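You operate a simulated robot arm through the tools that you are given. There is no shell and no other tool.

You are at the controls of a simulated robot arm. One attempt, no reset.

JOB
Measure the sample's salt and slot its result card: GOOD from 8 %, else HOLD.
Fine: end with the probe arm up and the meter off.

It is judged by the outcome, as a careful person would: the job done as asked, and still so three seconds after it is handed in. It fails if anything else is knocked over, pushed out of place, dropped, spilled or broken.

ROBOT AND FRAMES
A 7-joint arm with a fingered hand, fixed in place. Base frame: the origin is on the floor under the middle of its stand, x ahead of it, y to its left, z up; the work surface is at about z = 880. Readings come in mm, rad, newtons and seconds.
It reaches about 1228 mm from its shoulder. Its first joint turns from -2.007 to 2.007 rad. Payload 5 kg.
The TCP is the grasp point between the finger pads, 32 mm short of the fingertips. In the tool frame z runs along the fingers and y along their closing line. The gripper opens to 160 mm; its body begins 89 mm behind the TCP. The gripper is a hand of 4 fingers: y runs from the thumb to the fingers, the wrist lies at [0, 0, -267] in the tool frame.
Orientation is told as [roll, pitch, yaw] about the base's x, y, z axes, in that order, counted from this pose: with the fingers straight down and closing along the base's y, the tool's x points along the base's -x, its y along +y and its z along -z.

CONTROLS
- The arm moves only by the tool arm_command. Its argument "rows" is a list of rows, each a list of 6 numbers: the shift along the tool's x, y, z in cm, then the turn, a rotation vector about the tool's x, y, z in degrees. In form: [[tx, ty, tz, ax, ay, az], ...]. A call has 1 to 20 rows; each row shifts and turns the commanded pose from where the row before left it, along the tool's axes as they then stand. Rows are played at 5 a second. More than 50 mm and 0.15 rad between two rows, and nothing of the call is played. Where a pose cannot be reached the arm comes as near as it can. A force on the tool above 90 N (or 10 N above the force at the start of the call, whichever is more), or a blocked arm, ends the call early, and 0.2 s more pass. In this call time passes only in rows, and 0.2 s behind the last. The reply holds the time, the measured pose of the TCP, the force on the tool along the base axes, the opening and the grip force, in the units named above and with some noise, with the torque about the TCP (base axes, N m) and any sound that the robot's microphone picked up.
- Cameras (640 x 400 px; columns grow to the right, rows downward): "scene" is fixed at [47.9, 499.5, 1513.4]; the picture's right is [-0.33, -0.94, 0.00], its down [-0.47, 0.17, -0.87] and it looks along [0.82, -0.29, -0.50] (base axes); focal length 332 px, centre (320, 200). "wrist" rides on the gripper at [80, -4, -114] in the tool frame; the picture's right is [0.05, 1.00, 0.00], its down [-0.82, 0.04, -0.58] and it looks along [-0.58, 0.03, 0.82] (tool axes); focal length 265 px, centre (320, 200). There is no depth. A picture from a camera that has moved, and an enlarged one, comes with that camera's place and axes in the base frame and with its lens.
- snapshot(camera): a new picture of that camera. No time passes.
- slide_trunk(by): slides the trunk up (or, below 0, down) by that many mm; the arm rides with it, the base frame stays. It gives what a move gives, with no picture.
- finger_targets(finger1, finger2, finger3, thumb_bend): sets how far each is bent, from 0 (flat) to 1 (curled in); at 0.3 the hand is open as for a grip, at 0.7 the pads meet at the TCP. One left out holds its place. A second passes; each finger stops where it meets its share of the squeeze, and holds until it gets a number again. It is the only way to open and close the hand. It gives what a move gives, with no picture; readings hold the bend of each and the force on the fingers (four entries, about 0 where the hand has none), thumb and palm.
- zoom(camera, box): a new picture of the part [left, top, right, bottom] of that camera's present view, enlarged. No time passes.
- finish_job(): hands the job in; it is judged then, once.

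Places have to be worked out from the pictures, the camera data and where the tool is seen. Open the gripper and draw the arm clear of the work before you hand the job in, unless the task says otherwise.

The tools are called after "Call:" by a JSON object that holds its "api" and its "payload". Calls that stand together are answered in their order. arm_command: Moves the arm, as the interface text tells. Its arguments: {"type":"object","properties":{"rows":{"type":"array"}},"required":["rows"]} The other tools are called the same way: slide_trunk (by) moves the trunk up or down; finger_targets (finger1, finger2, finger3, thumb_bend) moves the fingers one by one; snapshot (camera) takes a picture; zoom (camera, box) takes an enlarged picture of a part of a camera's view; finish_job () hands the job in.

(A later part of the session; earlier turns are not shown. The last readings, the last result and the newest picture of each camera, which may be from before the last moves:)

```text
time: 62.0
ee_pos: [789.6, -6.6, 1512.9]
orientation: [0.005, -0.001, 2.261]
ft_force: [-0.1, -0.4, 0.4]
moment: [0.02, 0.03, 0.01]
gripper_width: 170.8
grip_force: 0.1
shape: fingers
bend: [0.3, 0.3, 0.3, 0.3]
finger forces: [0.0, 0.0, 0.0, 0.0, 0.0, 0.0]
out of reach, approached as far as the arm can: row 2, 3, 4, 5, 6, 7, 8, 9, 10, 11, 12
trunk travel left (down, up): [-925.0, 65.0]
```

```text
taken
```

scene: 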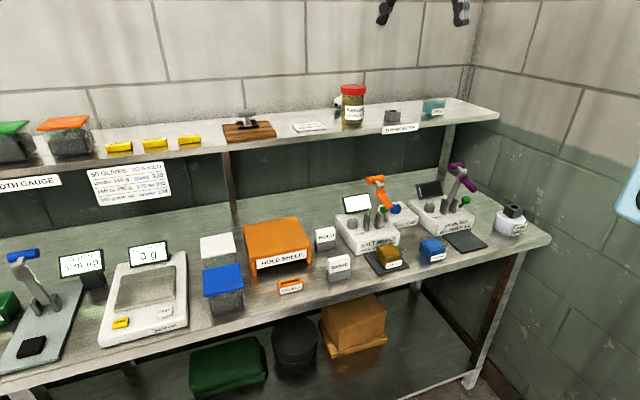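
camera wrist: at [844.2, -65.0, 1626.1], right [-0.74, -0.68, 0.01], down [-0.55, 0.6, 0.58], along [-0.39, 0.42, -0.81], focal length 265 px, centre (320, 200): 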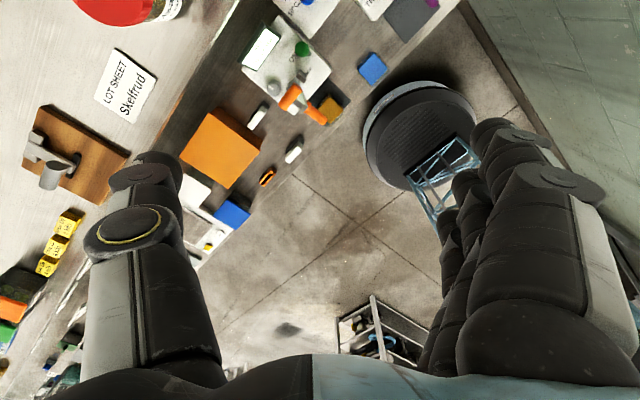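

The wrist cannot turn that far, so the arm stopped short at a harmless spot. I'll bring the commanded pose back to the earlier free position and turn the yaw back; then use the opposite yaw (about -50°) with a finger toward the wall instead.

Call:
{"api": "arm_command", "payload": {"rows": [[-1.28, 3.14, -2.5, 0, 0, 0], [-1.28, 3.14, -2.5, 0, 0, 0], [-1.28, 3.14, -2.5, 0, 0, 0], [-1.28, 3.14, -2.5, 0, 0, 0], [-1.28, 3.14, -2.5, 0, 0, 0], [-1.28, 3.14, -2.5, 0, 0, 0], [0, 0, 0, 0, 0, 8], [0, 0, 0, 0, 0, 8], [0, 0, 0, 0, 0, 8], [0, 0, 0, 0, 0, 8], [0, 0, 0, 0, 0, 8], [0, 0, 0, 0, 0, 0]]}}

Call:
{"api": "snapshot", "payload": {"camera": "wrist"}}

```text
time: 64.6
ee_pos: [597.4, -69.5, 1662.4]
orientation: [0.001, 0.0, 1.576]
ft_force: [1.1, 0.0, 0.8]
moment: [0.01, 0.01, -0.01]
gripper_width: 170.6
grip_force: 0.0
shape: fingers
bend: [0.3, 0.3, 0.3, 0.3]
finger forces: [0.0, 0.0, 0.0, 0.1, 0.0, 0.0]
trunk travel left (down, up): [-925.0, 65.0]
```

```text
taken
camera wrist: at [602.0, -149.9, 1776.4], right [-1.0, -0.06, 0.0], down [-0.05, 0.82, 0.58], along [-0.03, 0.58, -0.82], focal length 265 px, centre (320, 200)
```

wrist: 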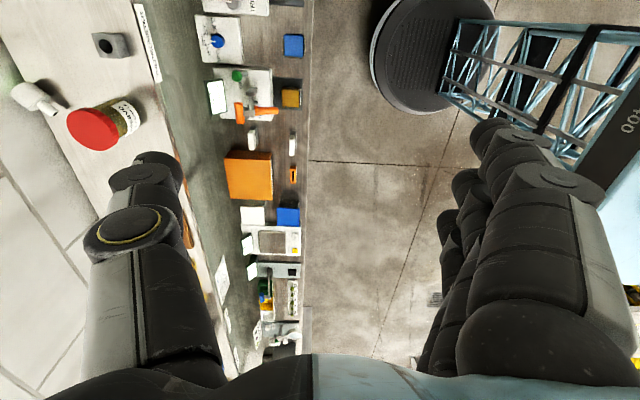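

I'm back at a known pose, yaw 90°. Now I'll turn the other way to yaw -49.5°, and then move to above the area behind the jar.

Call:
{"api": "arm_command", "payload": {"rows": [[0, 0, 0, 0, 0, 7.77], [0, 0, 0, 0, 0, 7.77], [0, 0, 0, 0, 0, 7.77], [0, 0, 0, 0, 0, 7.77], [0, 0, 0, 0, 0, 7.77], [0, 0, 0, 0, 0, 7.77], [0, 0, 0, 0, 0, 7.77], [0, 0, 0, 0, 0, 7.77], [0, 0, 0, 0, 0, 7.77], [0, 0, 0, 0, 0, 7.77], [0, 0, 0, 0, 0, 7.77], [0, 0, 0, 0, 0, 7.77], [0, 0, 0, 0, 0, 7.77], [0, 0, 0, 0, 0, 7.77], [0, 0, 0, 0, 0, 7.77], [0, 0, 0, 0, 0, 7.77], [0, 0, 0, 0, 0, 7.77], [0, 0, 0, 0, 0, 7.77]]}}

Call:
{"api": "arm_command", "payload": {"rows": [[-2.35, 3.085, 1.86, 0, 0, 0], [-2.35, 3.085, 1.86, 0, 0, 0], [-2.35, 3.085, 1.86, 0, 0, 0], [-2.35, 3.085, 1.86, 0, 0, 0], [-2.35, 3.085, 1.86, 0, 0, 0], [-2.35, 3.085, 1.86, 0, 0, 0], [-2.35, 3.085, 1.86, 0, 0, 0], [-2.35, 3.085, 1.86, 0, 0, 0], [-2.35, 3.085, 1.86, 0, 0, 0], [-2.35, 3.085, 1.86, 0, 0, 0]]}}

Call:
{"api": "snapshot", "payload": {"camera": "wrist"}}

```text
time: 68.4
ee_pos: [598.0, -69.4, 1662.2]
orientation: [-0.003, 0.001, -0.865]
ft_force: [-1.0, -0.6, -0.1]
moment: [0.0, 0.0, -0.01]
gripper_width: 170.6
grip_force: 0.1
shape: fingers
bend: [0.3, 0.3, 0.3, 0.3]
finger forces: [0.0, 0.0, 0.0, 0.0, 0.0, 0.0]
trunk travel left (down, up): [-925.0, 65.0]
```

```text
time: 70.6
ee_pos: [989.0, -46.5, 1473.8]
orientation: [-0.004, 0.002, -0.864]
ft_force: [0.1, -0.5, 0.1]
moment: [-0.02, 0.08, 0.01]
gripper_width: 170.9
grip_force: 0.1
shape: fingers
bend: [0.3, 0.3, 0.3, 0.3]
finger forces: [0.0, 0.0, 0.1, 0.0, 0.0, 0.0]
trunk travel left (down, up): [-925.0, 65.0]
```

```text
taken
camera wrist: at [933.5, 12.5, 1586.8], right [0.73, 0.69, 0.0], down [0.56, -0.59, 0.58], along [0.39, -0.42, -0.82], focal length 265 px, centre (320, 200)
```

wrist: 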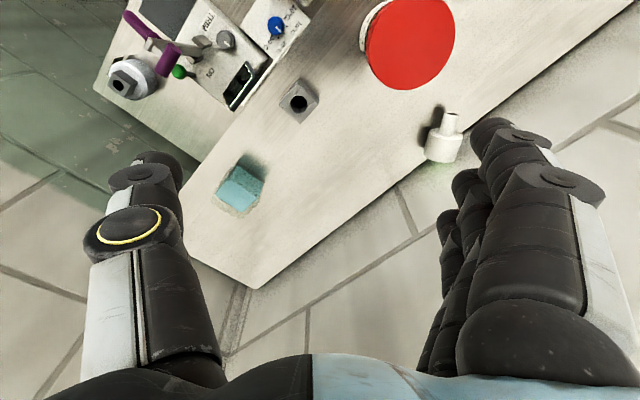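

This yaw works, and the cap's axis lies nicely along the hand's x direction in the picture. I'll zoom for its place.

Call:
{"api": "zoom", "payload": {"camera": "wrist", "box": [400, 90, 500, 180]}}

Call:
{"api": "zoom", "payload": {"camera": "wrist", "box": [270, 0, 540, 190]}}

```text
4.44 times, centred on (450, 135) of wrist
camera zoom: at [933.5, 12.5, 1586.8], right [0.73, 0.69, 0.0], down [0.56, -0.59, 0.58], along [0.39, -0.42, -0.82], focal length 1180 px, centre (-258, 489)
```

zoom: 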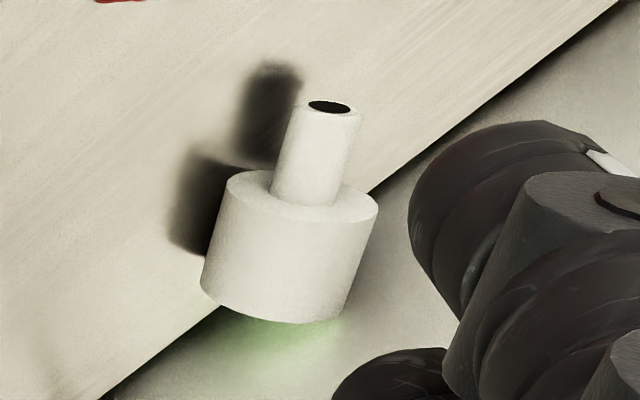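

```text
2.11 times, centred on (405, 95) of wrist
camera zoom: at [933.5, 12.5, 1586.8], right [0.73, 0.69, 0.0], down [0.56, -0.59, 0.58], along [0.39, -0.42, -0.82], focal length 559 px, centre (141, 421)
```

zoom: 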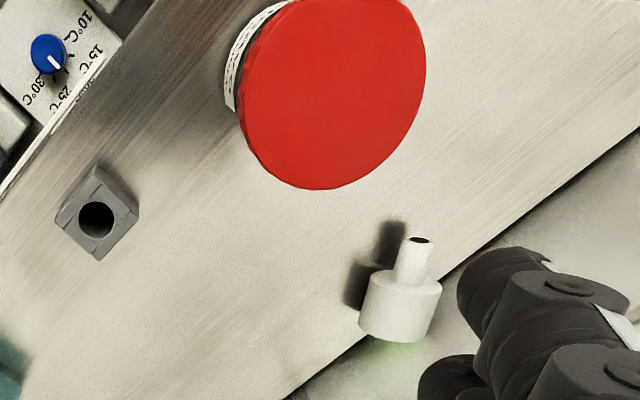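

The cap centre is at about (1176, 22); its top is at z ≈ 1237, and it nearly touches the wall. I'll curl fingers 1 and 3 partly, keep finger 2 extended, and come to about 30 mm above the cap with finger 2's tip.

Call:
{"api": "finger_targets", "payload": {"finger1": 0.6, "finger3": 0.6}}

Call:
{"api": "arm_command", "payload": {"rows": [[-1.39, 1.94, 3.48, 0, 0, 0], [-1.39, 1.94, 3.48, 0, 0, 0], [-1.39, 1.94, 3.48, 0, 0, 0], [-1.39, 1.94, 3.48, 0, 0, 0], [-1.39, 1.94, 3.48, 0, 0, 0], [0, 0, 0, 0, 0, 0]]}}

Call:
{"api": "snapshot", "payload": {"camera": "wrist"}}

Call:
{"api": "zoom", "payload": {"camera": "scene", "box": [300, 20, 460, 140]}}

```text
time: 71.6
ee_pos: [985.1, -47.8, 1475.7]
orientation: [-0.002, 0.001, -0.863]
ft_force: [0.6, 0.0, 1.2]
moment: [0.0, -0.01, 0.01]
gripper_width: 111.5
grip_force: 0.1
shape: fingers
bend: [0.6, 0.3, 0.6, 0.3]
finger forces: [0.1, 0.1, 0.0, 0.0, 0.0, 0.0]
trunk travel left (down, up): [-925.0, 65.0]
```

```text
time: 73.0
ee_pos: [1022.5, -37.7, 1301.4]
orientation: [0.0, 0.001, -0.864]
ft_force: [-0.8, 0.6, 0.3]
moment: [0.06, -0.02, 0.01]
gripper_width: 111.0
grip_force: 0.2
shape: fingers
bend: [0.6, 0.3, 0.6, 0.3]
finger forces: [0.0, 0.1, 0.0, 0.0, 0.0, 0.0]
out of reach, approached as far as the arm can: row 2, 3, 4, 5
trunk travel left (down, up): [-925.0, 65.0]
```

```text
taken
camera wrist: at [966.8, 21.0, 1415.9], right [0.73, 0.69, 0.0], down [0.56, -0.59, 0.58], along [0.4, -0.42, -0.82], focal length 265 px, centre (320, 200)
```

wrist: 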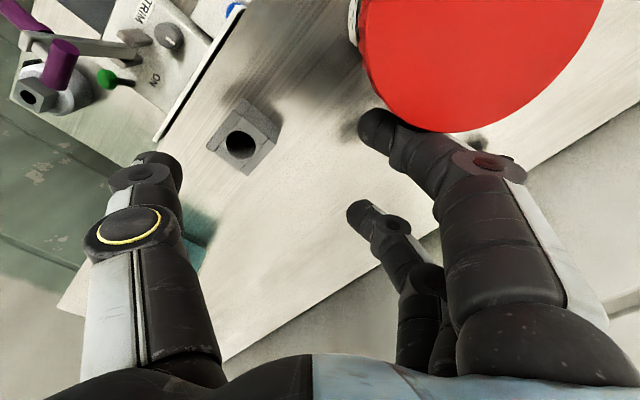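

```text
3.33 times, centred on (380, 80) of scene
camera zoom: at [47.9, 499.5, 1513.4], right [-0.33, -0.94, 0.0], down [-0.47, 0.17, -0.87], along [0.82, -0.29, -0.5], focal length 1108 px, centre (120, 600)
```

zoom: 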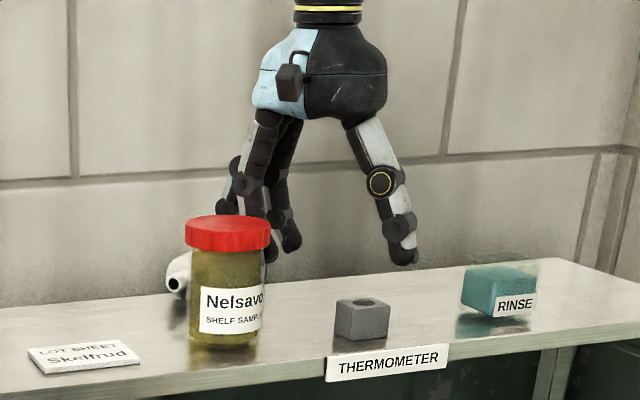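

The arm can't reach that far with a vertical hand (wrist limit about 960 mm from the shoulder), so I must come in with a forward-tilted hand from the free (-y) side of the jar. I'll first retreat up and back, then lower the trunk again.

Call:
{"api": "arm_command", "payload": {"rows": [[0, 0, -4, 0, 0, 0], [0.955, -3.317, -2.14, 0, 0, 0], [0.955, -3.317, -2.14, 0, 0, 0], [0.955, -3.317, -2.14, 0, 0, 0], [0.955, -3.317, -2.14, 0, 0, 0], [0.955, -3.317, -2.14, 0, 0, 0], [0.955, -3.317, -2.14, 0, 0, 0], [0.955, -3.317, -2.14, 0, 0, 0]]}}

Call:
{"api": "slide_trunk", "payload": {"by": -200}}

Call:
{"api": "finger_targets", "payload": {"finger1": 0.95, "finger2": 0.6, "finger3": 0.95, "thumb_bend": 0.6}}

```text
time: 74.8
ee_pos: [982.3, -159.7, 1516.3]
orientation: [-0.002, 0.004, -0.864]
ft_force: [-0.5, -0.3, -0.8]
moment: [0.02, -0.01, 0.03]
gripper_width: 110.9
grip_force: 0.0
shape: fingers
bend: [0.6, 0.3, 0.6, 0.3]
finger forces: [0.0, 0.0, 0.0, 0.0, 0.0, 0.1]
out of reach, approached as far as the arm can: row 2, 3, 4, 5, 6, 7, 8
trunk travel left (down, up): [-925.0, 65.0]
```

```text
time: 76.9
ee_pos: [983.9, -159.9, 1315.2]
orientation: [-0.004, 0.002, -0.864]
ft_force: [-1.0, -0.4, 0.4]
moment: [0.02, -0.02, 0.0]
gripper_width: 110.8
grip_force: 0.1
shape: fingers
bend: [0.6, 0.3, 0.6, 0.3]
finger forces: [0.0, 0.0, 0.1, 0.0, 0.0, 0.1]
trunk travel left (down, up): [-725.0, 265.0]
```

```text
time: 77.9
ee_pos: [983.0, -160.1, 1316.5]
orientation: [-0.003, 0.001, -0.863]
ft_force: [0.2, 0.0, -0.3]
moment: [0.0, 0.01, -0.01]
gripper_width: 46.1
grip_force: 0.2
shape: fingers
bend: [0.95, 0.6, 0.95, 0.6]
finger forces: [0.0, 0.0, 0.0, 0.0, 0.0, 0.1]
trunk travel left (down, up): [-725.0, 265.0]
```

The arm ended a bit off from where I asked, over the free shelf space next to the rinse pot, but nothing was touched. I'll check the view and then carefully move up and back in a small step to see that it follows.

Call:
{"api": "snapshot", "payload": {"camera": "scene"}}

Call:
{"api": "arm_command", "payload": {"rows": [[0, 0, -3, 0, 0, 0], [0, 0, -3, 0, 0, 0], [1.95, -2.28, 0, 0, 0, 0], [1.95, -2.28, 0, 0, 0, 0]]}}

```text
taken
```

scene: 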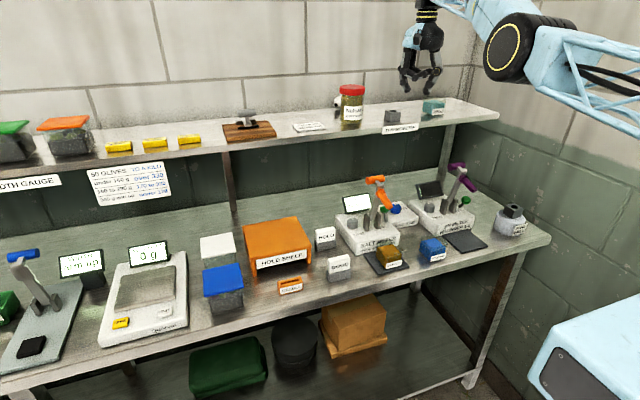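

```text
time: 78.9
ee_pos: [906.8, -159.2, 1375.1]
orientation: [-0.001, 0.0, -0.865]
ft_force: [-0.6, -0.2, 0.1]
moment: [-0.02, -0.05, 0.0]
gripper_width: 46.0
grip_force: 0.0
shape: fingers
bend: [0.95, 0.6, 0.95, 0.6]
finger forces: [0.0, 0.0, 0.1, 0.0, 0.0, 0.0]
out of reach, approached as far as the arm can: row 1, 2
trunk travel left (down, up): [-725.0, 265.0]
```

It follows now. I'll move a little further back, then turn the yaw to +46° for the tilted approach.

Call:
{"api": "arm_command", "payload": {"rows": [[2.83, -3.3, -1.5, 0, 0, 0], [2.83, -3.3, -1.5, 0, 0, 0], [0, 0, 0, 0, 0, -7.96], [0, 0, 0, 0, 0, -7.96], [0, 0, 0, 0, 0, -7.96], [0, 0, 0, 0, 0, -7.96], [0, 0, 0, 0, 0, -7.96], [0, 0, 0, 0, 0, -7.96], [0, 0, 0, 0, 0, -7.96], [0, 0, 0, 0, 0, -7.96], [0, 0, 0, 0, 0, -7.96], [0, 0, 0, 0, 0, -7.96], [0, 0, 0, 0, 0, -7.96], [0, 0, 0, 0, 0, -7.96]]}}

```text
time: 81.9
ee_pos: [821.2, -158.2, 1403.2]
orientation: [0.004, 0.005, 0.806]
ft_force: [-0.3, 0.2, -0.5]
moment: [0.02, 0.03, -0.01]
gripper_width: 46.1
grip_force: 0.1
shape: fingers
bend: [0.95, 0.6, 0.95, 0.6]
finger forces: [0.1, 0.1, 0.0, 0.0, 0.0, 0.0]
trunk travel left (down, up): [-725.0, 265.0]
```

Yaw is 46°. Now I'll pitch the hand forward by 58° in place.

Call:
{"api": "arm_command", "payload": {"rows": [[0, 0, 0, 0, -7.25, 0], [0, 0, 0, 0, -7.25, 0], [0, 0, 0, 0, -7.25, 0], [0, 0, 0, 0, -7.25, 0], [0, 0, 0, 0, -7.25, 0], [0, 0, 0, 0, -7.25, 0], [0, 0, 0, 0, -7.25, 0], [0, 0, 0, 0, -7.25, 0]]}}

Call:
{"api": "snapshot", "payload": {"camera": "wrist"}}

Call:
{"api": "snapshot", "payload": {"camera": "scene"}}

```text
time: 83.7
ee_pos: [822.0, -161.6, 1405.9]
orientation: [0.006, -1.013, 0.8]
ft_force: [-0.6, -0.8, 0.4]
moment: [0.04, 0.0, 0.05]
gripper_width: 46.0
grip_force: 0.0
shape: fingers
bend: [0.95, 0.6, 0.95, 0.6]
finger forces: [0.0, 0.1, 0.0, 0.0, 0.0, 0.0]
trunk travel left (down, up): [-725.0, 265.0]
```

```text
taken
camera wrist: at [727.9, -263.3, 1397.0], right [-0.74, 0.67, -0.04], down [-0.07, -0.01, 1.0], along [0.67, 0.74, 0.06], focal length 265 px, centre (320, 200)
```

wrist: 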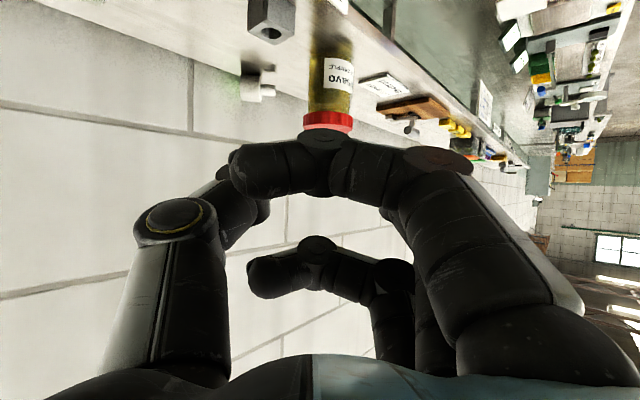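

```text
taken
```

scene: 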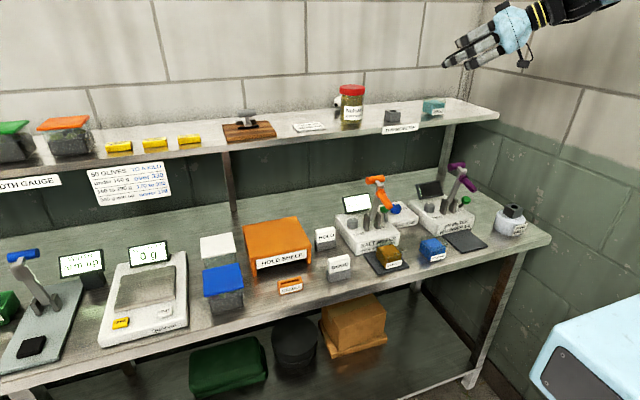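

The tilted hand points toward the far shelf area; the camera picture is upside-down but shows the holder, the thermometer and the jar. I'll zoom in on the thermometer from here.

Call:
{"api": "zoom", "payload": {"camera": "wrist", "box": [210, 40, 370, 140]}}

Call:
{"api": "zoom", "payload": {"camera": "wrist", "box": [225, 60, 290, 115]}}

```text
4.00 times, centred on (290, 90) of wrist
camera zoom: at [727.9, -263.3, 1397.0], right [-0.74, 0.67, -0.04], down [-0.07, -0.01, 1.0], along [0.67, 0.74, 0.06], focal length 1062 px, centre (440, 640)
```

zoom: 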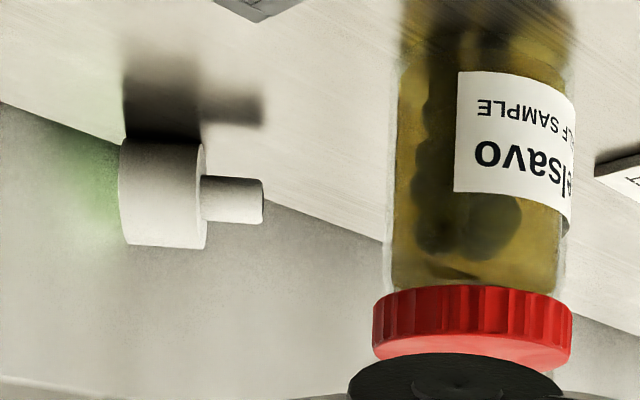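

```text
7.27 times, centred on (258, 88) of wrist
camera zoom: at [727.9, -263.3, 1397.0], right [-0.74, 0.67, -0.04], down [-0.07, -0.01, 1.0], along [0.67, 0.74, 0.06], focal length 1930 px, centre (774, 1018)
```

zoom: 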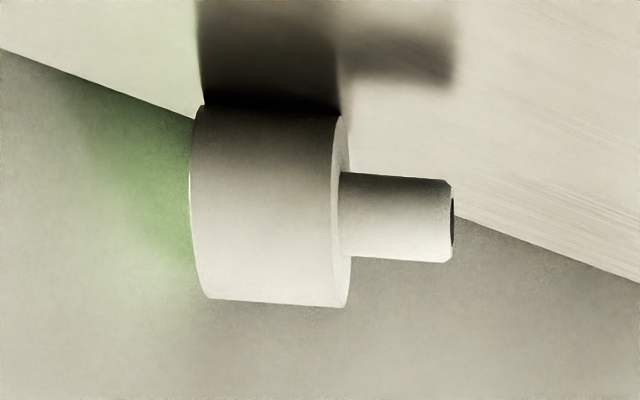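

Side view confirms: the cap lies flat, axis horizontal, centre about (1182, 23, 1215), stem axis within 4° of the hand's closing line. The jar is really at about (1003, 49), so the way from this side is clear. I'll move along to a pre-grasp point 80 mm short of it.

Call:
{"api": "arm_command", "payload": {"rows": [[-0.511, -1.621, 3.79, 0, 0, 0], [-0.511, -1.621, 3.79, 0, 0, 0], [-0.511, -1.621, 3.79, 0, 0, 0], [-0.511, -1.621, 3.79, 0, 0, 0], [-0.511, -1.621, 3.79, 0, 0, 0], [-0.511, -1.621, 3.79, 0, 0, 0], [-0.511, -1.621, 3.79, 0, 0, 0], [-0.511, -1.621, 3.79, 0, 0, 0], [0, 0, 0, 0, 0, 0]]}}

Call:
{"api": "snapshot", "payload": {"camera": "wrist"}}

Call:
{"api": "zoom", "payload": {"camera": "scene", "box": [300, 20, 500, 150]}}

```text
time: 85.7
ee_pos: [1107.5, -52.1, 1277.5]
orientation: [0.003, -1.007, 0.797]
ft_force: [0.0, -0.6, 0.0]
moment: [0.0, -0.01, 0.01]
gripper_width: 46.1
grip_force: 0.1
shape: fingers
bend: [0.95, 0.6, 0.95, 0.6]
finger forces: [0.0, 0.0, 0.1, 0.1, 0.0, 0.0]
trunk travel left (down, up): [-725.0, 265.0]
```

```text
taken
camera wrist: at [1013.6, -153.7, 1270.6], right [-0.74, 0.67, -0.04], down [-0.07, -0.01, 1.0], along [0.67, 0.74, 0.05], focal length 265 px, centre (320, 200)
```

wrist: 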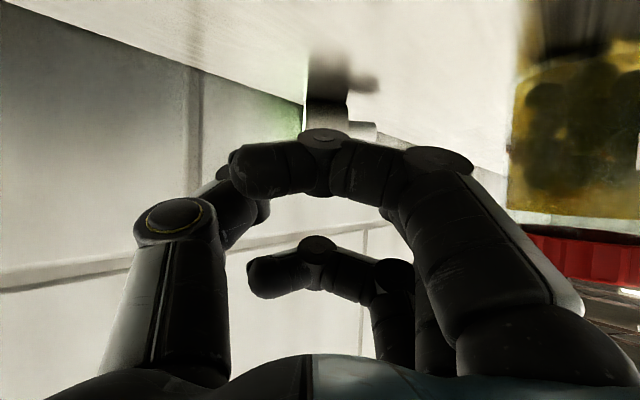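

```text
3.08 times, centred on (400, 85) of scene
camera zoom: at [47.9, 499.5, 1513.4], right [-0.33, -0.94, 0.0], down [-0.47, 0.17, -0.87], along [0.82, -0.29, -0.5], focal length 1023 px, centre (74, 554)
```

zoom: 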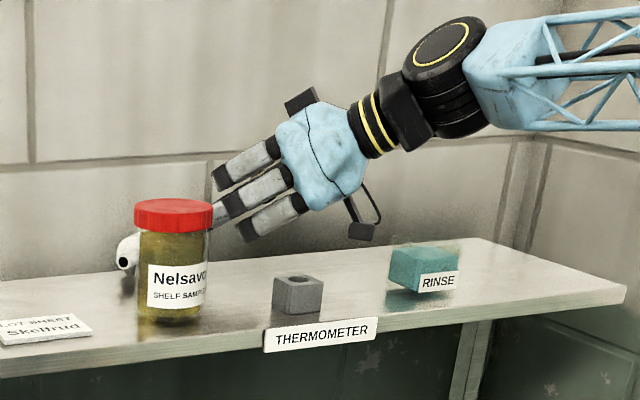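

The hand is above the shelf, 80 mm short of the cap, and clear of everything. I'll zoom to see the cap's position relative to the hand's mid-plane.

Call:
{"api": "zoom", "payload": {"camera": "wrist", "box": [280, 70, 400, 160]}}

Call:
{"api": "zoom", "payload": {"camera": "scene", "box": [320, 50, 400, 125]}}

```text
4.44 times, centred on (340, 115) of wrist
camera zoom: at [1013.6, -153.7, 1270.6], right [-0.74, 0.67, -0.04], down [-0.07, -0.01, 1.0], along [0.67, 0.74, 0.05], focal length 1180 px, centre (231, 578)
```

zoom: 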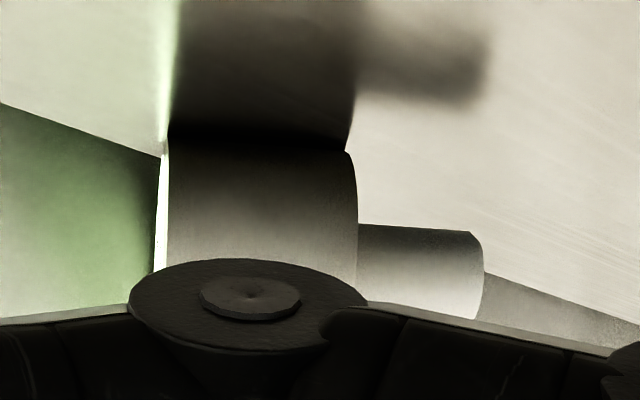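

```text
5.33 times, centred on (360, 88) of scene
camera zoom: at [47.9, 499.5, 1513.4], right [-0.33, -0.94, 0.0], down [-0.47, 0.17, -0.87], along [0.82, -0.29, -0.5], focal length 1772 px, centre (107, 800)
```

zoom: 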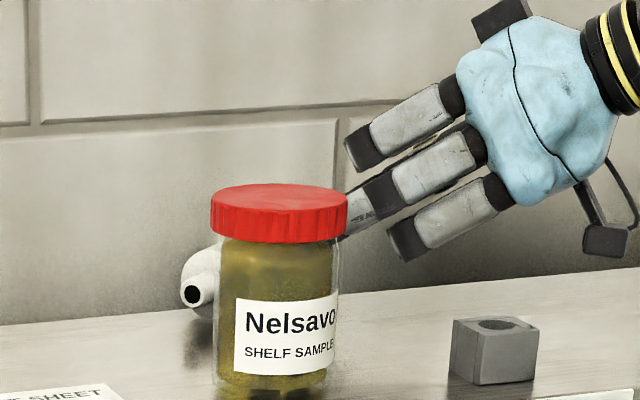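

The cap centre sits at tool (-3, 6, 122). I'll open the thumb and finger 2 a little more and advance 50 mm along the fingers with that correction, then look again.

Call:
{"api": "finger_targets", "payload": {"finger2": 0.54, "thumb_bend": 0.57}}

Call:
{"api": "arm_command", "payload": {"rows": [[-0.13, 0.15, 2, 0, 0, 0], [-0.14, 0.15, 2, 0, 0, 0], [0, 0, 1, 0, 0, 0], [0, 0, 0, 0, 0, 0]]}}

Call:
{"api": "snapshot", "payload": {"camera": "wrist"}}

Call:
{"api": "zoom", "payload": {"camera": "scene", "box": [320, 50, 400, 125]}}

```text
time: 86.7
ee_pos: [1109.0, -50.1, 1276.4]
orientation: [0.005, -1.009, 0.798]
ft_force: [0.0, 0.6, -0.7]
moment: [0.01, -0.03, -0.01]
gripper_width: 48.4
grip_force: 0.0
shape: fingers
bend: [0.95, 0.54, 0.95, 0.56]
finger forces: [0.0, 0.0, 0.1, 0.0, 0.0, 0.0]
trunk travel left (down, up): [-725.0, 265.0]
```

```text
time: 87.7
ee_pos: [1136.5, -15.8, 1253.2]
orientation: [0.006, -1.01, 0.801]
ft_force: [-0.3, -0.1, -0.2]
moment: [0.0, 0.02, 0.03]
gripper_width: 48.5
grip_force: 0.2
shape: fingers
bend: [0.95, 0.54, 0.95, 0.56]
finger forces: [0.1, 0.0, 0.0, 0.0, 0.0, 0.1]
trunk travel left (down, up): [-725.0, 265.0]
```

```text
taken
camera wrist: at [1042.4, -117.7, 1245.2], right [-0.74, 0.67, -0.04], down [-0.07, -0.01, 1.0], along [0.67, 0.74, 0.05], focal length 265 px, centre (320, 200)
```

wrist: 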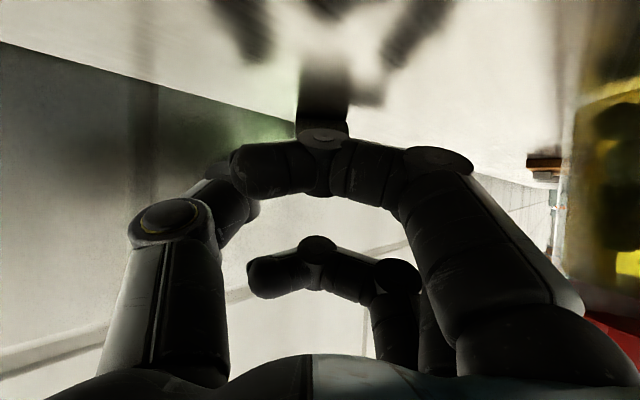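

```text
5.33 times, centred on (360, 88) of scene
camera zoom: at [47.9, 499.5, 1513.4], right [-0.33, -0.94, 0.0], down [-0.47, 0.17, -0.87], along [0.82, -0.29, -0.5], focal length 1772 px, centre (107, 800)
```

zoom: 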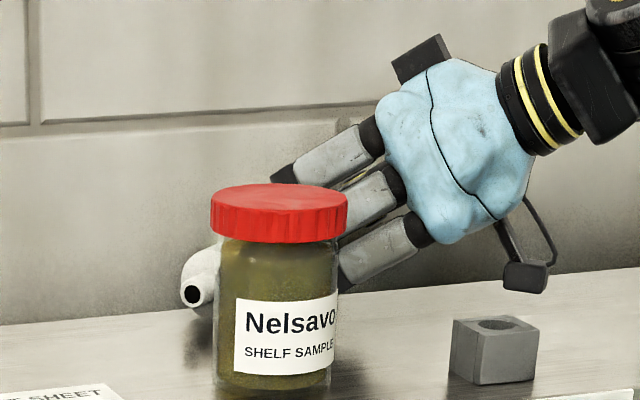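

The cap is centred between thumb and finger 2, still about 30 mm ahead. I'll advance another 27 mm in small steps, watching the force.

Call:
{"api": "arm_command", "payload": {"rows": [[0, 0, 0.8, 0, 0, 0], [0, 0, 0.7, 0, 0, 0], [0, 0, 0.6, 0, 0, 0], [0, 0, 0.6, 0, 0, 0], [0, 0, 0, 0, 0, 0]]}}

Call:
{"api": "snapshot", "payload": {"camera": "wrist"}}

Call:
{"api": "zoom", "payload": {"camera": "scene", "box": [320, 50, 400, 125]}}

```text
time: 88.9
ee_pos: [1151.3, -0.6, 1238.5]
orientation: [0.007, -1.011, 0.799]
ft_force: [-16.2, -6.9, 2.3]
moment: [-0.1, 0.16, -0.2]
gripper_width: 45.5
grip_force: 7.7
shape: fingers
bend: [0.95, 0.54, 0.95, 0.59]
finger forces: [0.0, 0.1, 0.0, 0.0, 15.8, 0.0]
trunk travel left (down, up): [-725.0, 265.0]
```

```text
taken
camera wrist: at [1056.6, -102.4, 1231.1], right [-0.74, 0.67, -0.04], down [-0.07, -0.01, 1.0], along [0.67, 0.74, 0.05], focal length 265 px, centre (320, 200)
```

wrist: 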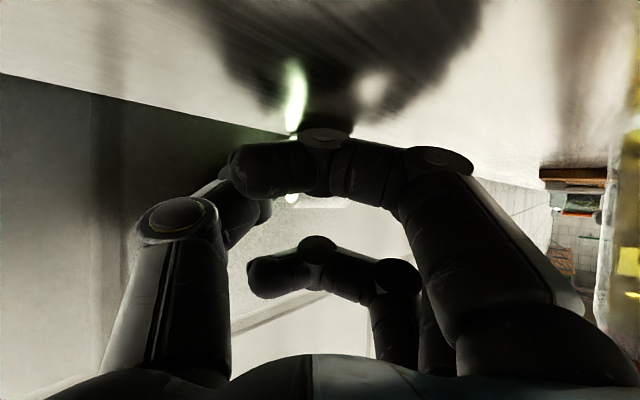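

```text
5.33 times, centred on (360, 88) of scene
camera zoom: at [47.9, 499.5, 1513.4], right [-0.33, -0.94, 0.0], down [-0.47, 0.17, -0.87], along [0.82, -0.29, -0.5], focal length 1772 px, centre (107, 800)
```

zoom: 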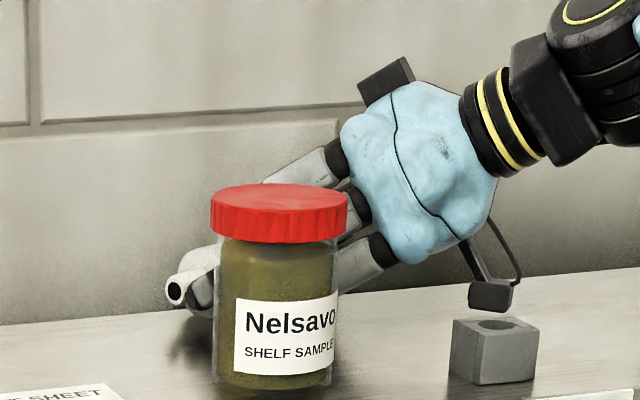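

The thumb is touching the wall (16 N), so this is as far as I can go. I'll close thumb and finger 2 on the cap's two faces now.

Call:
{"api": "finger_targets", "payload": {"finger2": 0.68, "thumb_bend": 0.68}}

Call:
{"api": "snapshot", "payload": {"camera": "wrist"}}

Call:
{"api": "zoom", "payload": {"camera": "scene", "box": [320, 70, 380, 125]}}

```text
time: 89.9
ee_pos: [1151.8, 0.4, 1238.2]
orientation: [0.007, -1.009, 0.8]
ft_force: [-0.3, 0.0, 2.8]
moment: [0.1, -0.04, 0.02]
gripper_width: 42.9
grip_force: 9.4
shape: fingers
bend: [0.95, 0.59, 0.95, 0.66]
finger forces: [0.1, 11.0, 0.0, 0.0, 7.2, 0.1]
trunk travel left (down, up): [-725.0, 265.0]
```

```text
taken
camera wrist: at [1058.0, -101.2, 1230.4], right [-0.74, 0.67, -0.04], down [-0.07, -0.01, 1.0], along [0.67, 0.74, 0.05], focal length 265 px, centre (320, 200)
```

wrist: 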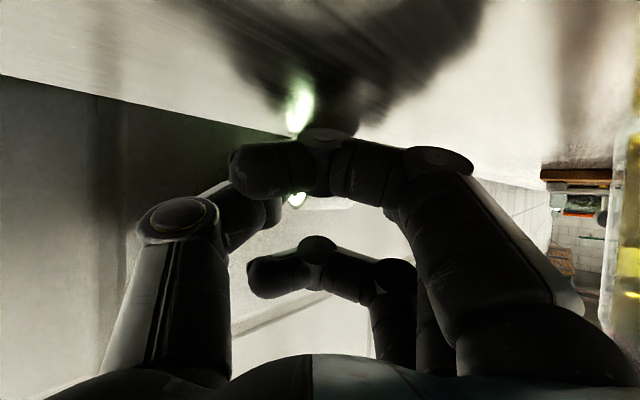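

```text
7.27 times, centred on (350, 98) of scene
camera zoom: at [47.9, 499.5, 1513.4], right [-0.33, -0.94, 0.0], down [-0.47, 0.17, -0.87], along [0.82, -0.29, -0.5], focal length 2417 px, centre (102, 946)
```

zoom: 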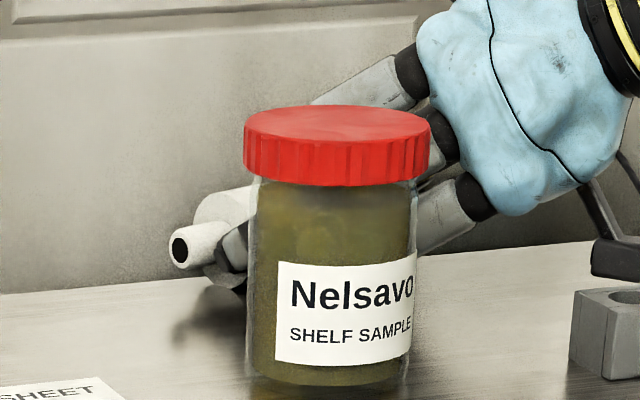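

Both digits grip (11 N and 7 N). I'll lift straight up by 20 mm slowly and look whether the thermometer comes along.

Call:
{"api": "arm_command", "payload": {"rows": [[-0.424, 0, -0.265, 0, 0, 0], [-0.424, 0, -0.265, 0, 0, 0], [-0.424, 0, -0.265, 0, 0, 0], [-0.424, 0, -0.265, 0, 0, 0], [0, 0, 0, 0, 0, 0]]}}

Call:
{"api": "snapshot", "payload": {"camera": "wrist"}}

Call:
{"api": "zoom", "payload": {"camera": "scene", "box": [320, 70, 380, 125]}}

```text
time: 91.1
ee_pos: [1152.9, 1.2, 1257.1]
orientation: [0.003, -1.011, 0.8]
ft_force: [-0.3, -0.6, -0.9]
moment: [-0.01, 0.02, -0.02]
gripper_width: 43.0
grip_force: 8.7
shape: fingers
bend: [0.95, 0.59, 0.95, 0.66]
finger forces: [0.0, 9.9, 0.0, 0.0, 6.9, 0.1]
trunk travel left (down, up): [-725.0, 265.0]
```

```text
taken
camera wrist: at [1058.0, -101.1, 1250.0], right [-0.74, 0.67, -0.04], down [-0.07, -0.01, 1.0], along [0.67, 0.74, 0.05], focal length 265 px, centre (320, 200)
```

wrist: 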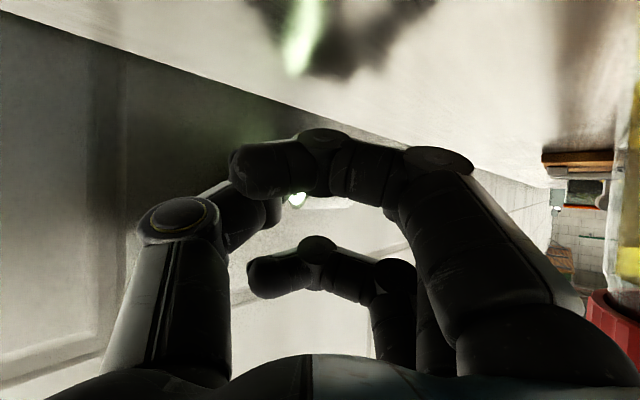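

```text
7.27 times, centred on (350, 98) of scene
camera zoom: at [47.9, 499.5, 1513.4], right [-0.33, -0.94, 0.0], down [-0.47, 0.17, -0.87], along [0.82, -0.29, -0.5], focal length 2417 px, centre (102, 946)
```

zoom: 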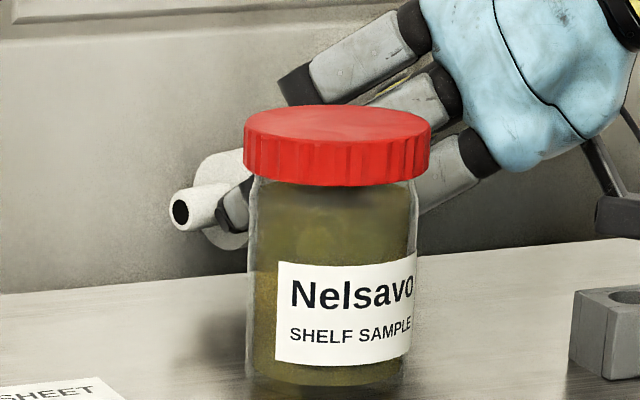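

It hangs firmly in the pinch. I'll lift it a further 60 mm and retreat up and back over free space.

Call:
{"api": "arm_command", "payload": {"rows": [[-0.848, 0, -0.529, 0, 0, 0], [-1.272, 0, -0.794, 0, 0, 0], [-1.272, 0, -0.794, 0, 0, 0], [-1.696, 0, -1.058, 0, 0, 0], [0.2, 0.55, -1.9, 0, 0, 0], [0.3, 0.85, -2.8, 0, 0, 0], [0.3, 0.85, -2.8, 0, 0, 0], [0.3, 0.85, -2.8, 0, 0, 0], [0.3, 0.85, -2.8, 0, 0, 0], [0.3, 0.85, -2.8, 0, 0, 0], [0.3, 0.85, -2.8, 0, 0, 0], [0.3, 0.85, -2.8, 0, 0, 0], [0.3, 0.85, -2.8, 0, 0, 0], [0.3, 0.85, -2.8, 0, 0, 0], [0.3, 0.85, -2.8, 0, 0, 0]]}}

Call:
{"api": "snapshot", "payload": {"camera": "scene"}}

Call:
{"api": "snapshot", "payload": {"camera": "wrist"}}

```text
time: 94.3
ee_pos: [898.8, -130.7, 1452.0]
orientation: [0.002, -1.01, 0.801]
ft_force: [-0.3, -0.2, -0.4]
moment: [0.0, 0.03, 0.0]
gripper_width: 43.2
grip_force: 7.7
shape: fingers
bend: [0.95, 0.59, 0.95, 0.66]
finger forces: [0.1, 8.9, 0.0, 0.0, 6.7, 0.0]
trunk travel left (down, up): [-725.0, 265.0]
```

```text
taken
```

scene: 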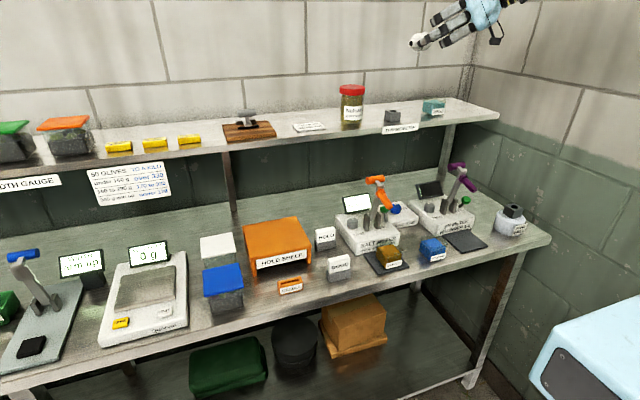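

```text
taken
camera wrist: at [804.6, -232.8, 1443.6], right [-0.74, 0.67, -0.04], down [-0.07, -0.01, 1.0], along [0.67, 0.74, 0.05], focal length 265 px, centre (320, 200)
```

wrist: 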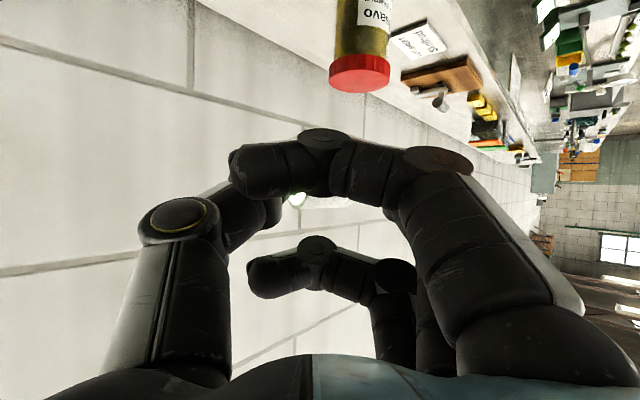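

The thermometer is safely in hand and the jar, lot sheet and pots are untouched. I'll look closely at how it sits in the fingers.

Call:
{"api": "zoom", "payload": {"camera": "scene", "box": [395, 0, 515, 70]}}

Call:
{"api": "zoom", "payload": {"camera": "wrist", "box": [200, 110, 440, 290]}}

```text
5.33 times, centred on (455, 35) of scene
camera zoom: at [47.9, 499.5, 1513.4], right [-0.33, -0.94, 0.0], down [-0.47, 0.17, -0.87], along [0.82, -0.29, -0.5], focal length 1772 px, centre (-400, 1080)
```

zoom: 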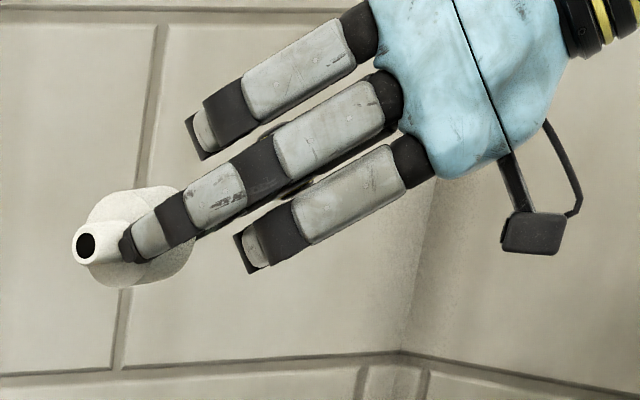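

```text
2.22 times, centred on (320, 200) of wrist
camera zoom: at [804.6, -232.8, 1443.6], right [-0.74, 0.67, -0.04], down [-0.07, -0.01, 1.0], along [0.67, 0.74, 0.05], focal length 590 px, centre (320, 200)
```

zoom: 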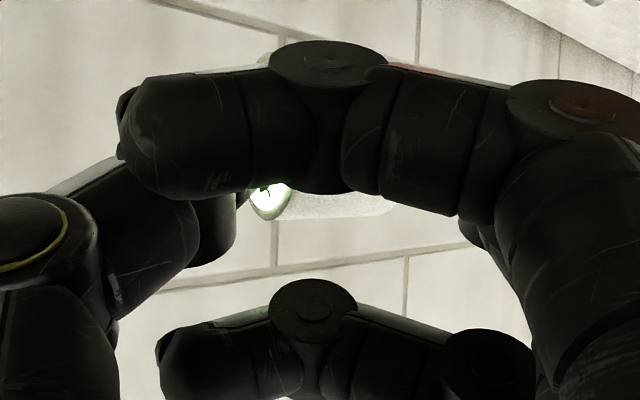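

The pinch is clear: finger 2's tip lies beside the stem base, thumb on the display. To insert it I need the stem pointing down with the hand horizontal: first I'll yaw the hand to point about straight ahead, then pitch it level.

Call:
{"api": "arm_command", "payload": {"rows": [[0, 0, 0, 6.53, 0, 4.08], [0, 0, 0, 6.53, 0, 4.08], [0, 0, 0, 6.53, 0, 4.08], [0, 0, 0, 6.53, 0, 4.08], [0, 0, 0, 6.53, 0, 4.08], [0, 0, 0, 6.53, 0, 4.08], [0, 0, 0, 6.53, 0, 4.08], [0, 0, 0, 0, 0, 0]]}}

Call:
{"api": "arm_command", "payload": {"rows": [[0, 0, 0, 0, -8, 0], [0, 0, 0, 0, -8, 0], [0, 0, 0, 0, -8, 0], [0, 0, 0, 0, -8, 0], [0, 0, 0, 0, 0, 0]]}}

Call:
{"api": "snapshot", "payload": {"camera": "scene"}}

```text
time: 96.3
ee_pos: [882.8, -213.0, 1450.8]
orientation: [-0.011, -1.009, -0.236]
ft_force: [-0.5, 0.6, -0.4]
moment: [-0.05, 0.01, -0.13]
gripper_width: 43.0
grip_force: 7.8
shape: fingers
bend: [0.95, 0.59, 0.95, 0.66]
finger forces: [0.1, 8.8, 0.0, 0.0, 6.8, 0.0]
trunk travel left (down, up): [-725.0, 265.0]
stopped in row 8: the arm was blocked; the commanded pose is now the measured one
```

```text
time: 97.5
ee_pos: [880.6, -216.0, 1451.1]
orientation: [-0.444, -1.571, 0.198]
ft_force: [-0.5, 0.3, -0.7]
moment: [-0.03, 0.04, -0.04]
gripper_width: 43.1
grip_force: 7.5
shape: fingers
bend: [0.95, 0.59, 0.95, 0.66]
finger forces: [0.0, 8.3, 0.0, 0.0, 6.6, 0.0]
trunk travel left (down, up): [-725.0, 265.0]
```

```text
taken
```

scene: 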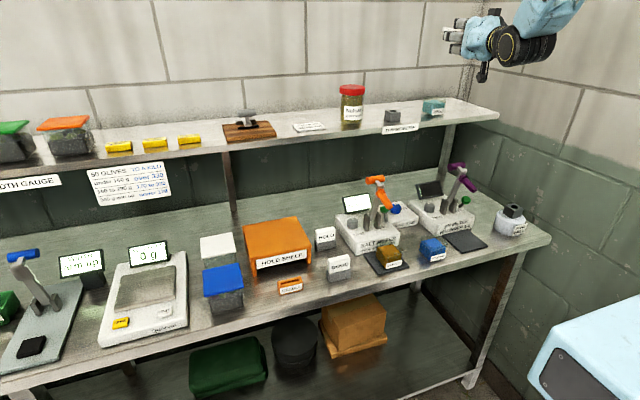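

The hand is now level and pointing ahead (slightly right). Now the roll: I'll turn about the finger axis in the direction that brings the stem downward, in a first part of 31°.

Call:
{"api": "arm_command", "payload": {"rows": [[0, 0, 0, 0, 0, -7.8], [0, 0, 0, 0, 0, -7.8], [0, 0, 0, 0, 0, -7.8], [0, 0, 0, 0, 0, -7.8], [0, 0, 0, 0, 0, 0]]}}

Call:
{"api": "zoom", "payload": {"camera": "scene", "box": [420, 0, 600, 90]}}

```text
time: 98.7
ee_pos: [881.3, -219.1, 1451.4]
orientation: [-1.563, -1.024, 1.321]
ft_force: [-0.3, 0.1, -1.2]
moment: [-0.04, 0.02, 0.02]
gripper_width: 43.0
grip_force: 6.9
shape: fingers
bend: [0.95, 0.59, 0.95, 0.66]
finger forces: [0.1, 8.4, 0.0, 0.0, 6.4, 0.0]
trunk travel left (down, up): [-725.0, 265.0]
```

```text
3.56 times, centred on (510, 45) of scene
camera zoom: at [47.9, 499.5, 1513.4], right [-0.33, -0.94, 0.0], down [-0.47, 0.17, -0.87], along [0.82, -0.29, -0.5], focal length 1182 px, centre (-356, 751)
```

zoom: 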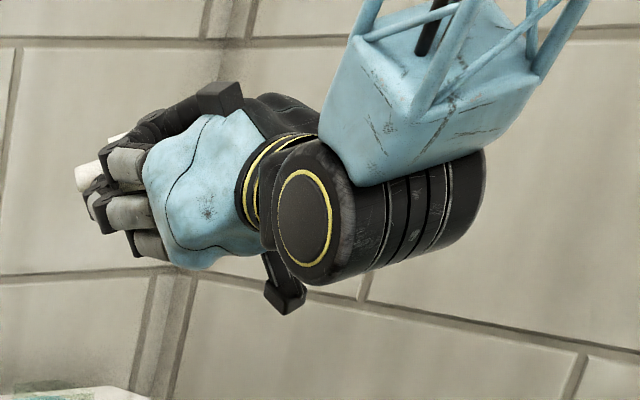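

That works without trouble; I'll continue the roll by another 31°.

Call:
{"api": "arm_command", "payload": {"rows": [[0, 0, 0, 0, 0, -7.8], [0, 0, 0, 0, 0, -7.8], [0, 0, 0, 0, 0, -7.8], [0, 0, 0, 0, 0, -7.8], [0, 0, 0, 0, 0, 0]]}}

Call:
{"api": "zoom", "payload": {"camera": "scene", "box": [420, 0, 600, 90]}}

```text
time: 99.9
ee_pos: [880.3, -218.3, 1450.8]
orientation: [-1.567, -0.481, 1.326]
ft_force: [0.0, -0.9, -1.4]
moment: [-0.02, 0.04, 0.05]
gripper_width: 43.3
grip_force: 7.6
shape: fingers
bend: [0.95, 0.59, 0.95, 0.66]
finger forces: [0.0, 8.5, 0.0, 0.0, 6.0, 0.1]
trunk travel left (down, up): [-725.0, 265.0]
```

```text
3.56 times, centred on (510, 45) of scene
camera zoom: at [47.9, 499.5, 1513.4], right [-0.33, -0.94, 0.0], down [-0.47, 0.17, -0.87], along [0.82, -0.29, -0.5], focal length 1182 px, centre (-356, 751)
```

zoom: 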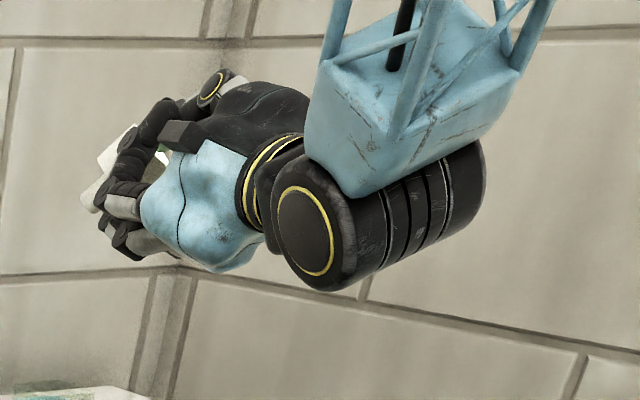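

Another 27.6° will bring the stem straight down.

Call:
{"api": "arm_command", "payload": {"rows": [[0, 0, 0, 0, 0, -6.9], [0, 0, 0, 0, 0, -6.9], [0, 0, 0, 0, 0, -6.9], [0, 0, 0, 0, 0, -6.9], [0, 0, 0, 0, 0, 0]]}}

Call:
{"api": "zoom", "payload": {"camera": "scene", "box": [420, 0, 600, 90]}}

Call:
{"api": "snapshot", "payload": {"camera": "wrist"}}

```text
time: 101.1
ee_pos: [881.5, -218.5, 1450.9]
orientation: [-1.567, 0.002, 1.327]
ft_force: [0.7, -0.4, -0.2]
moment: [0.0, 0.04, 0.0]
gripper_width: 43.3
grip_force: 7.3
shape: fingers
bend: [0.95, 0.59, 0.95, 0.66]
finger forces: [0.0, 8.4, 0.1, 0.0, 6.0, 0.1]
trunk travel left (down, up): [-725.0, 265.0]
```

```text
3.56 times, centred on (510, 45) of scene
camera zoom: at [47.9, 499.5, 1513.4], right [-0.33, -0.94, 0.0], down [-0.47, 0.17, -0.87], along [0.82, -0.29, -0.5], focal length 1182 px, centre (-356, 751)
```

zoom: 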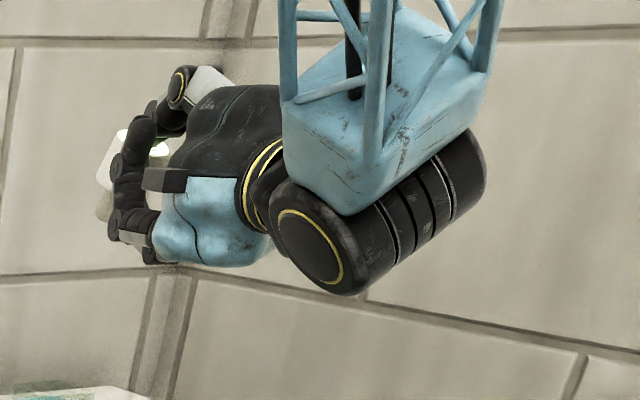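

```text
taken
camera wrist: at [751.1, -267.9, 1455.4], right [-0.02, -0.05, -1.0], down [-0.36, 0.93, -0.04], along [0.93, 0.36, -0.03], focal length 265 px, centre (320, 200)
```

wrist: 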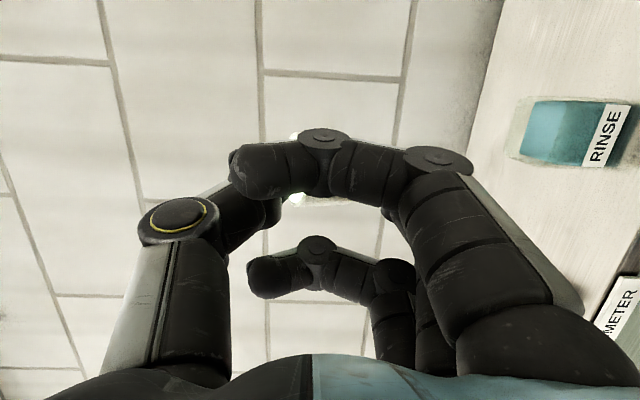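

The stem points straight down and the hand is level. I'll yaw the hand to +20° so the scene camera keeps sight of the holder, and move to a point above and in front of it.

Call:
{"api": "arm_command", "payload": {"rows": [[0, 0, 0, 0, -8.5, 0], [0, 0, 0, 0, -8.5, 0], [0, 0, 0, 0, -8.5, 0], [0, 0, 0, 0, -8.5, 0], [0, 0, 0, 0, 0, 0]]}}

Call:
{"api": "snapshot", "payload": {"camera": "scene"}}

```text
time: 102.3
ee_pos: [881.1, -216.6, 1450.6]
orientation: [-1.567, 0.0, 1.922]
ft_force: [-0.2, -0.4, -1.2]
moment: [-0.01, -0.02, 0.0]
gripper_width: 43.0
grip_force: 6.5
shape: fingers
bend: [0.95, 0.59, 0.95, 0.66]
finger forces: [0.0, 7.6, 0.0, 0.0, 5.9, 0.0]
trunk travel left (down, up): [-725.0, 265.0]
```

```text
taken
```

scene: 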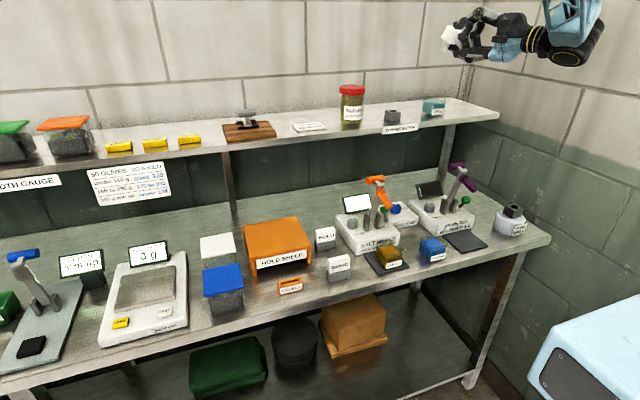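

Now the thermometer shows plainly in the scene camera. I'll move over toward the holder, to hover with the stem end some 60 mm above it.

Call:
{"api": "arm_command", "payload": {"rows": [[-1.92, 2.22, 1.91, 0, 0, 0], [-1.92, 2.22, 1.91, 0, 0, 0], [-1.92, 2.22, 1.91, 0, 0, 0], [-1.92, 2.22, 1.91, 0, 0, 0], [-1.92, 2.22, 1.91, 0, 0, 0], [0, 0, 0, 0, 0, 0]]}}

Call:
{"api": "zoom", "payload": {"camera": "scene", "box": [350, 40, 470, 140]}}

Call:
{"api": "snapshot", "payload": {"camera": "wrist"}}

```text
time: 103.7
ee_pos: [936.0, -94.5, 1340.2]
orientation: [-1.569, -0.001, 1.919]
ft_force: [-0.1, -0.5, -0.2]
moment: [0.01, 0.03, 0.01]
gripper_width: 43.2
grip_force: 7.2
shape: fingers
bend: [0.95, 0.59, 0.95, 0.66]
finger forces: [0.1, 7.6, 0.0, 0.0, 5.9, 0.0]
trunk travel left (down, up): [-725.0, 265.0]
```

```text
4.00 times, centred on (410, 90) of scene
camera zoom: at [47.9, 499.5, 1513.4], right [-0.33, -0.94, 0.0], down [-0.47, 0.17, -0.87], along [0.82, -0.29, -0.5], focal length 1329 px, centre (-40, 640)
```

zoom: 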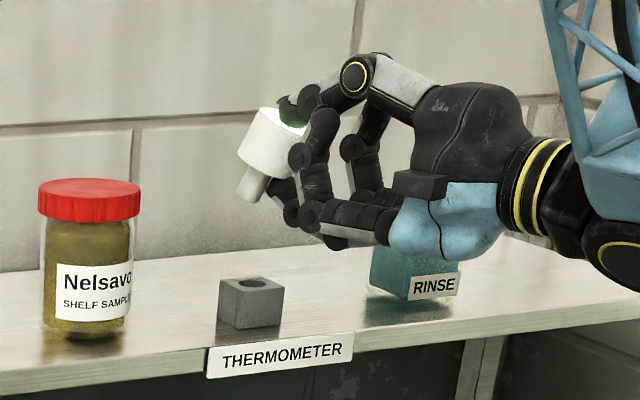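

```text
taken
camera wrist: at [857.4, -208.7, 1343.6], right [0.02, -0.05, -1.0], down [-0.82, 0.57, -0.04], along [0.57, 0.82, -0.03], focal length 265 px, centre (320, 200)
```

wrist: 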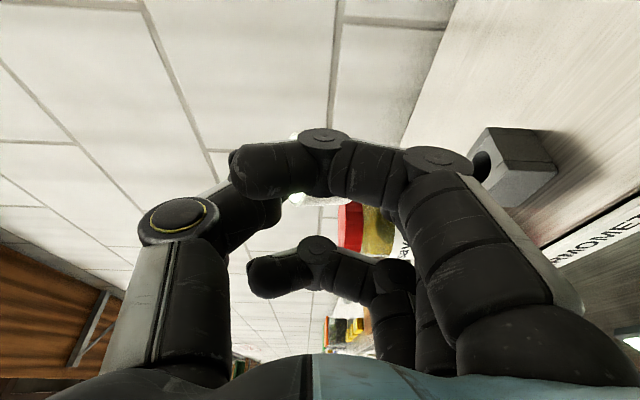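

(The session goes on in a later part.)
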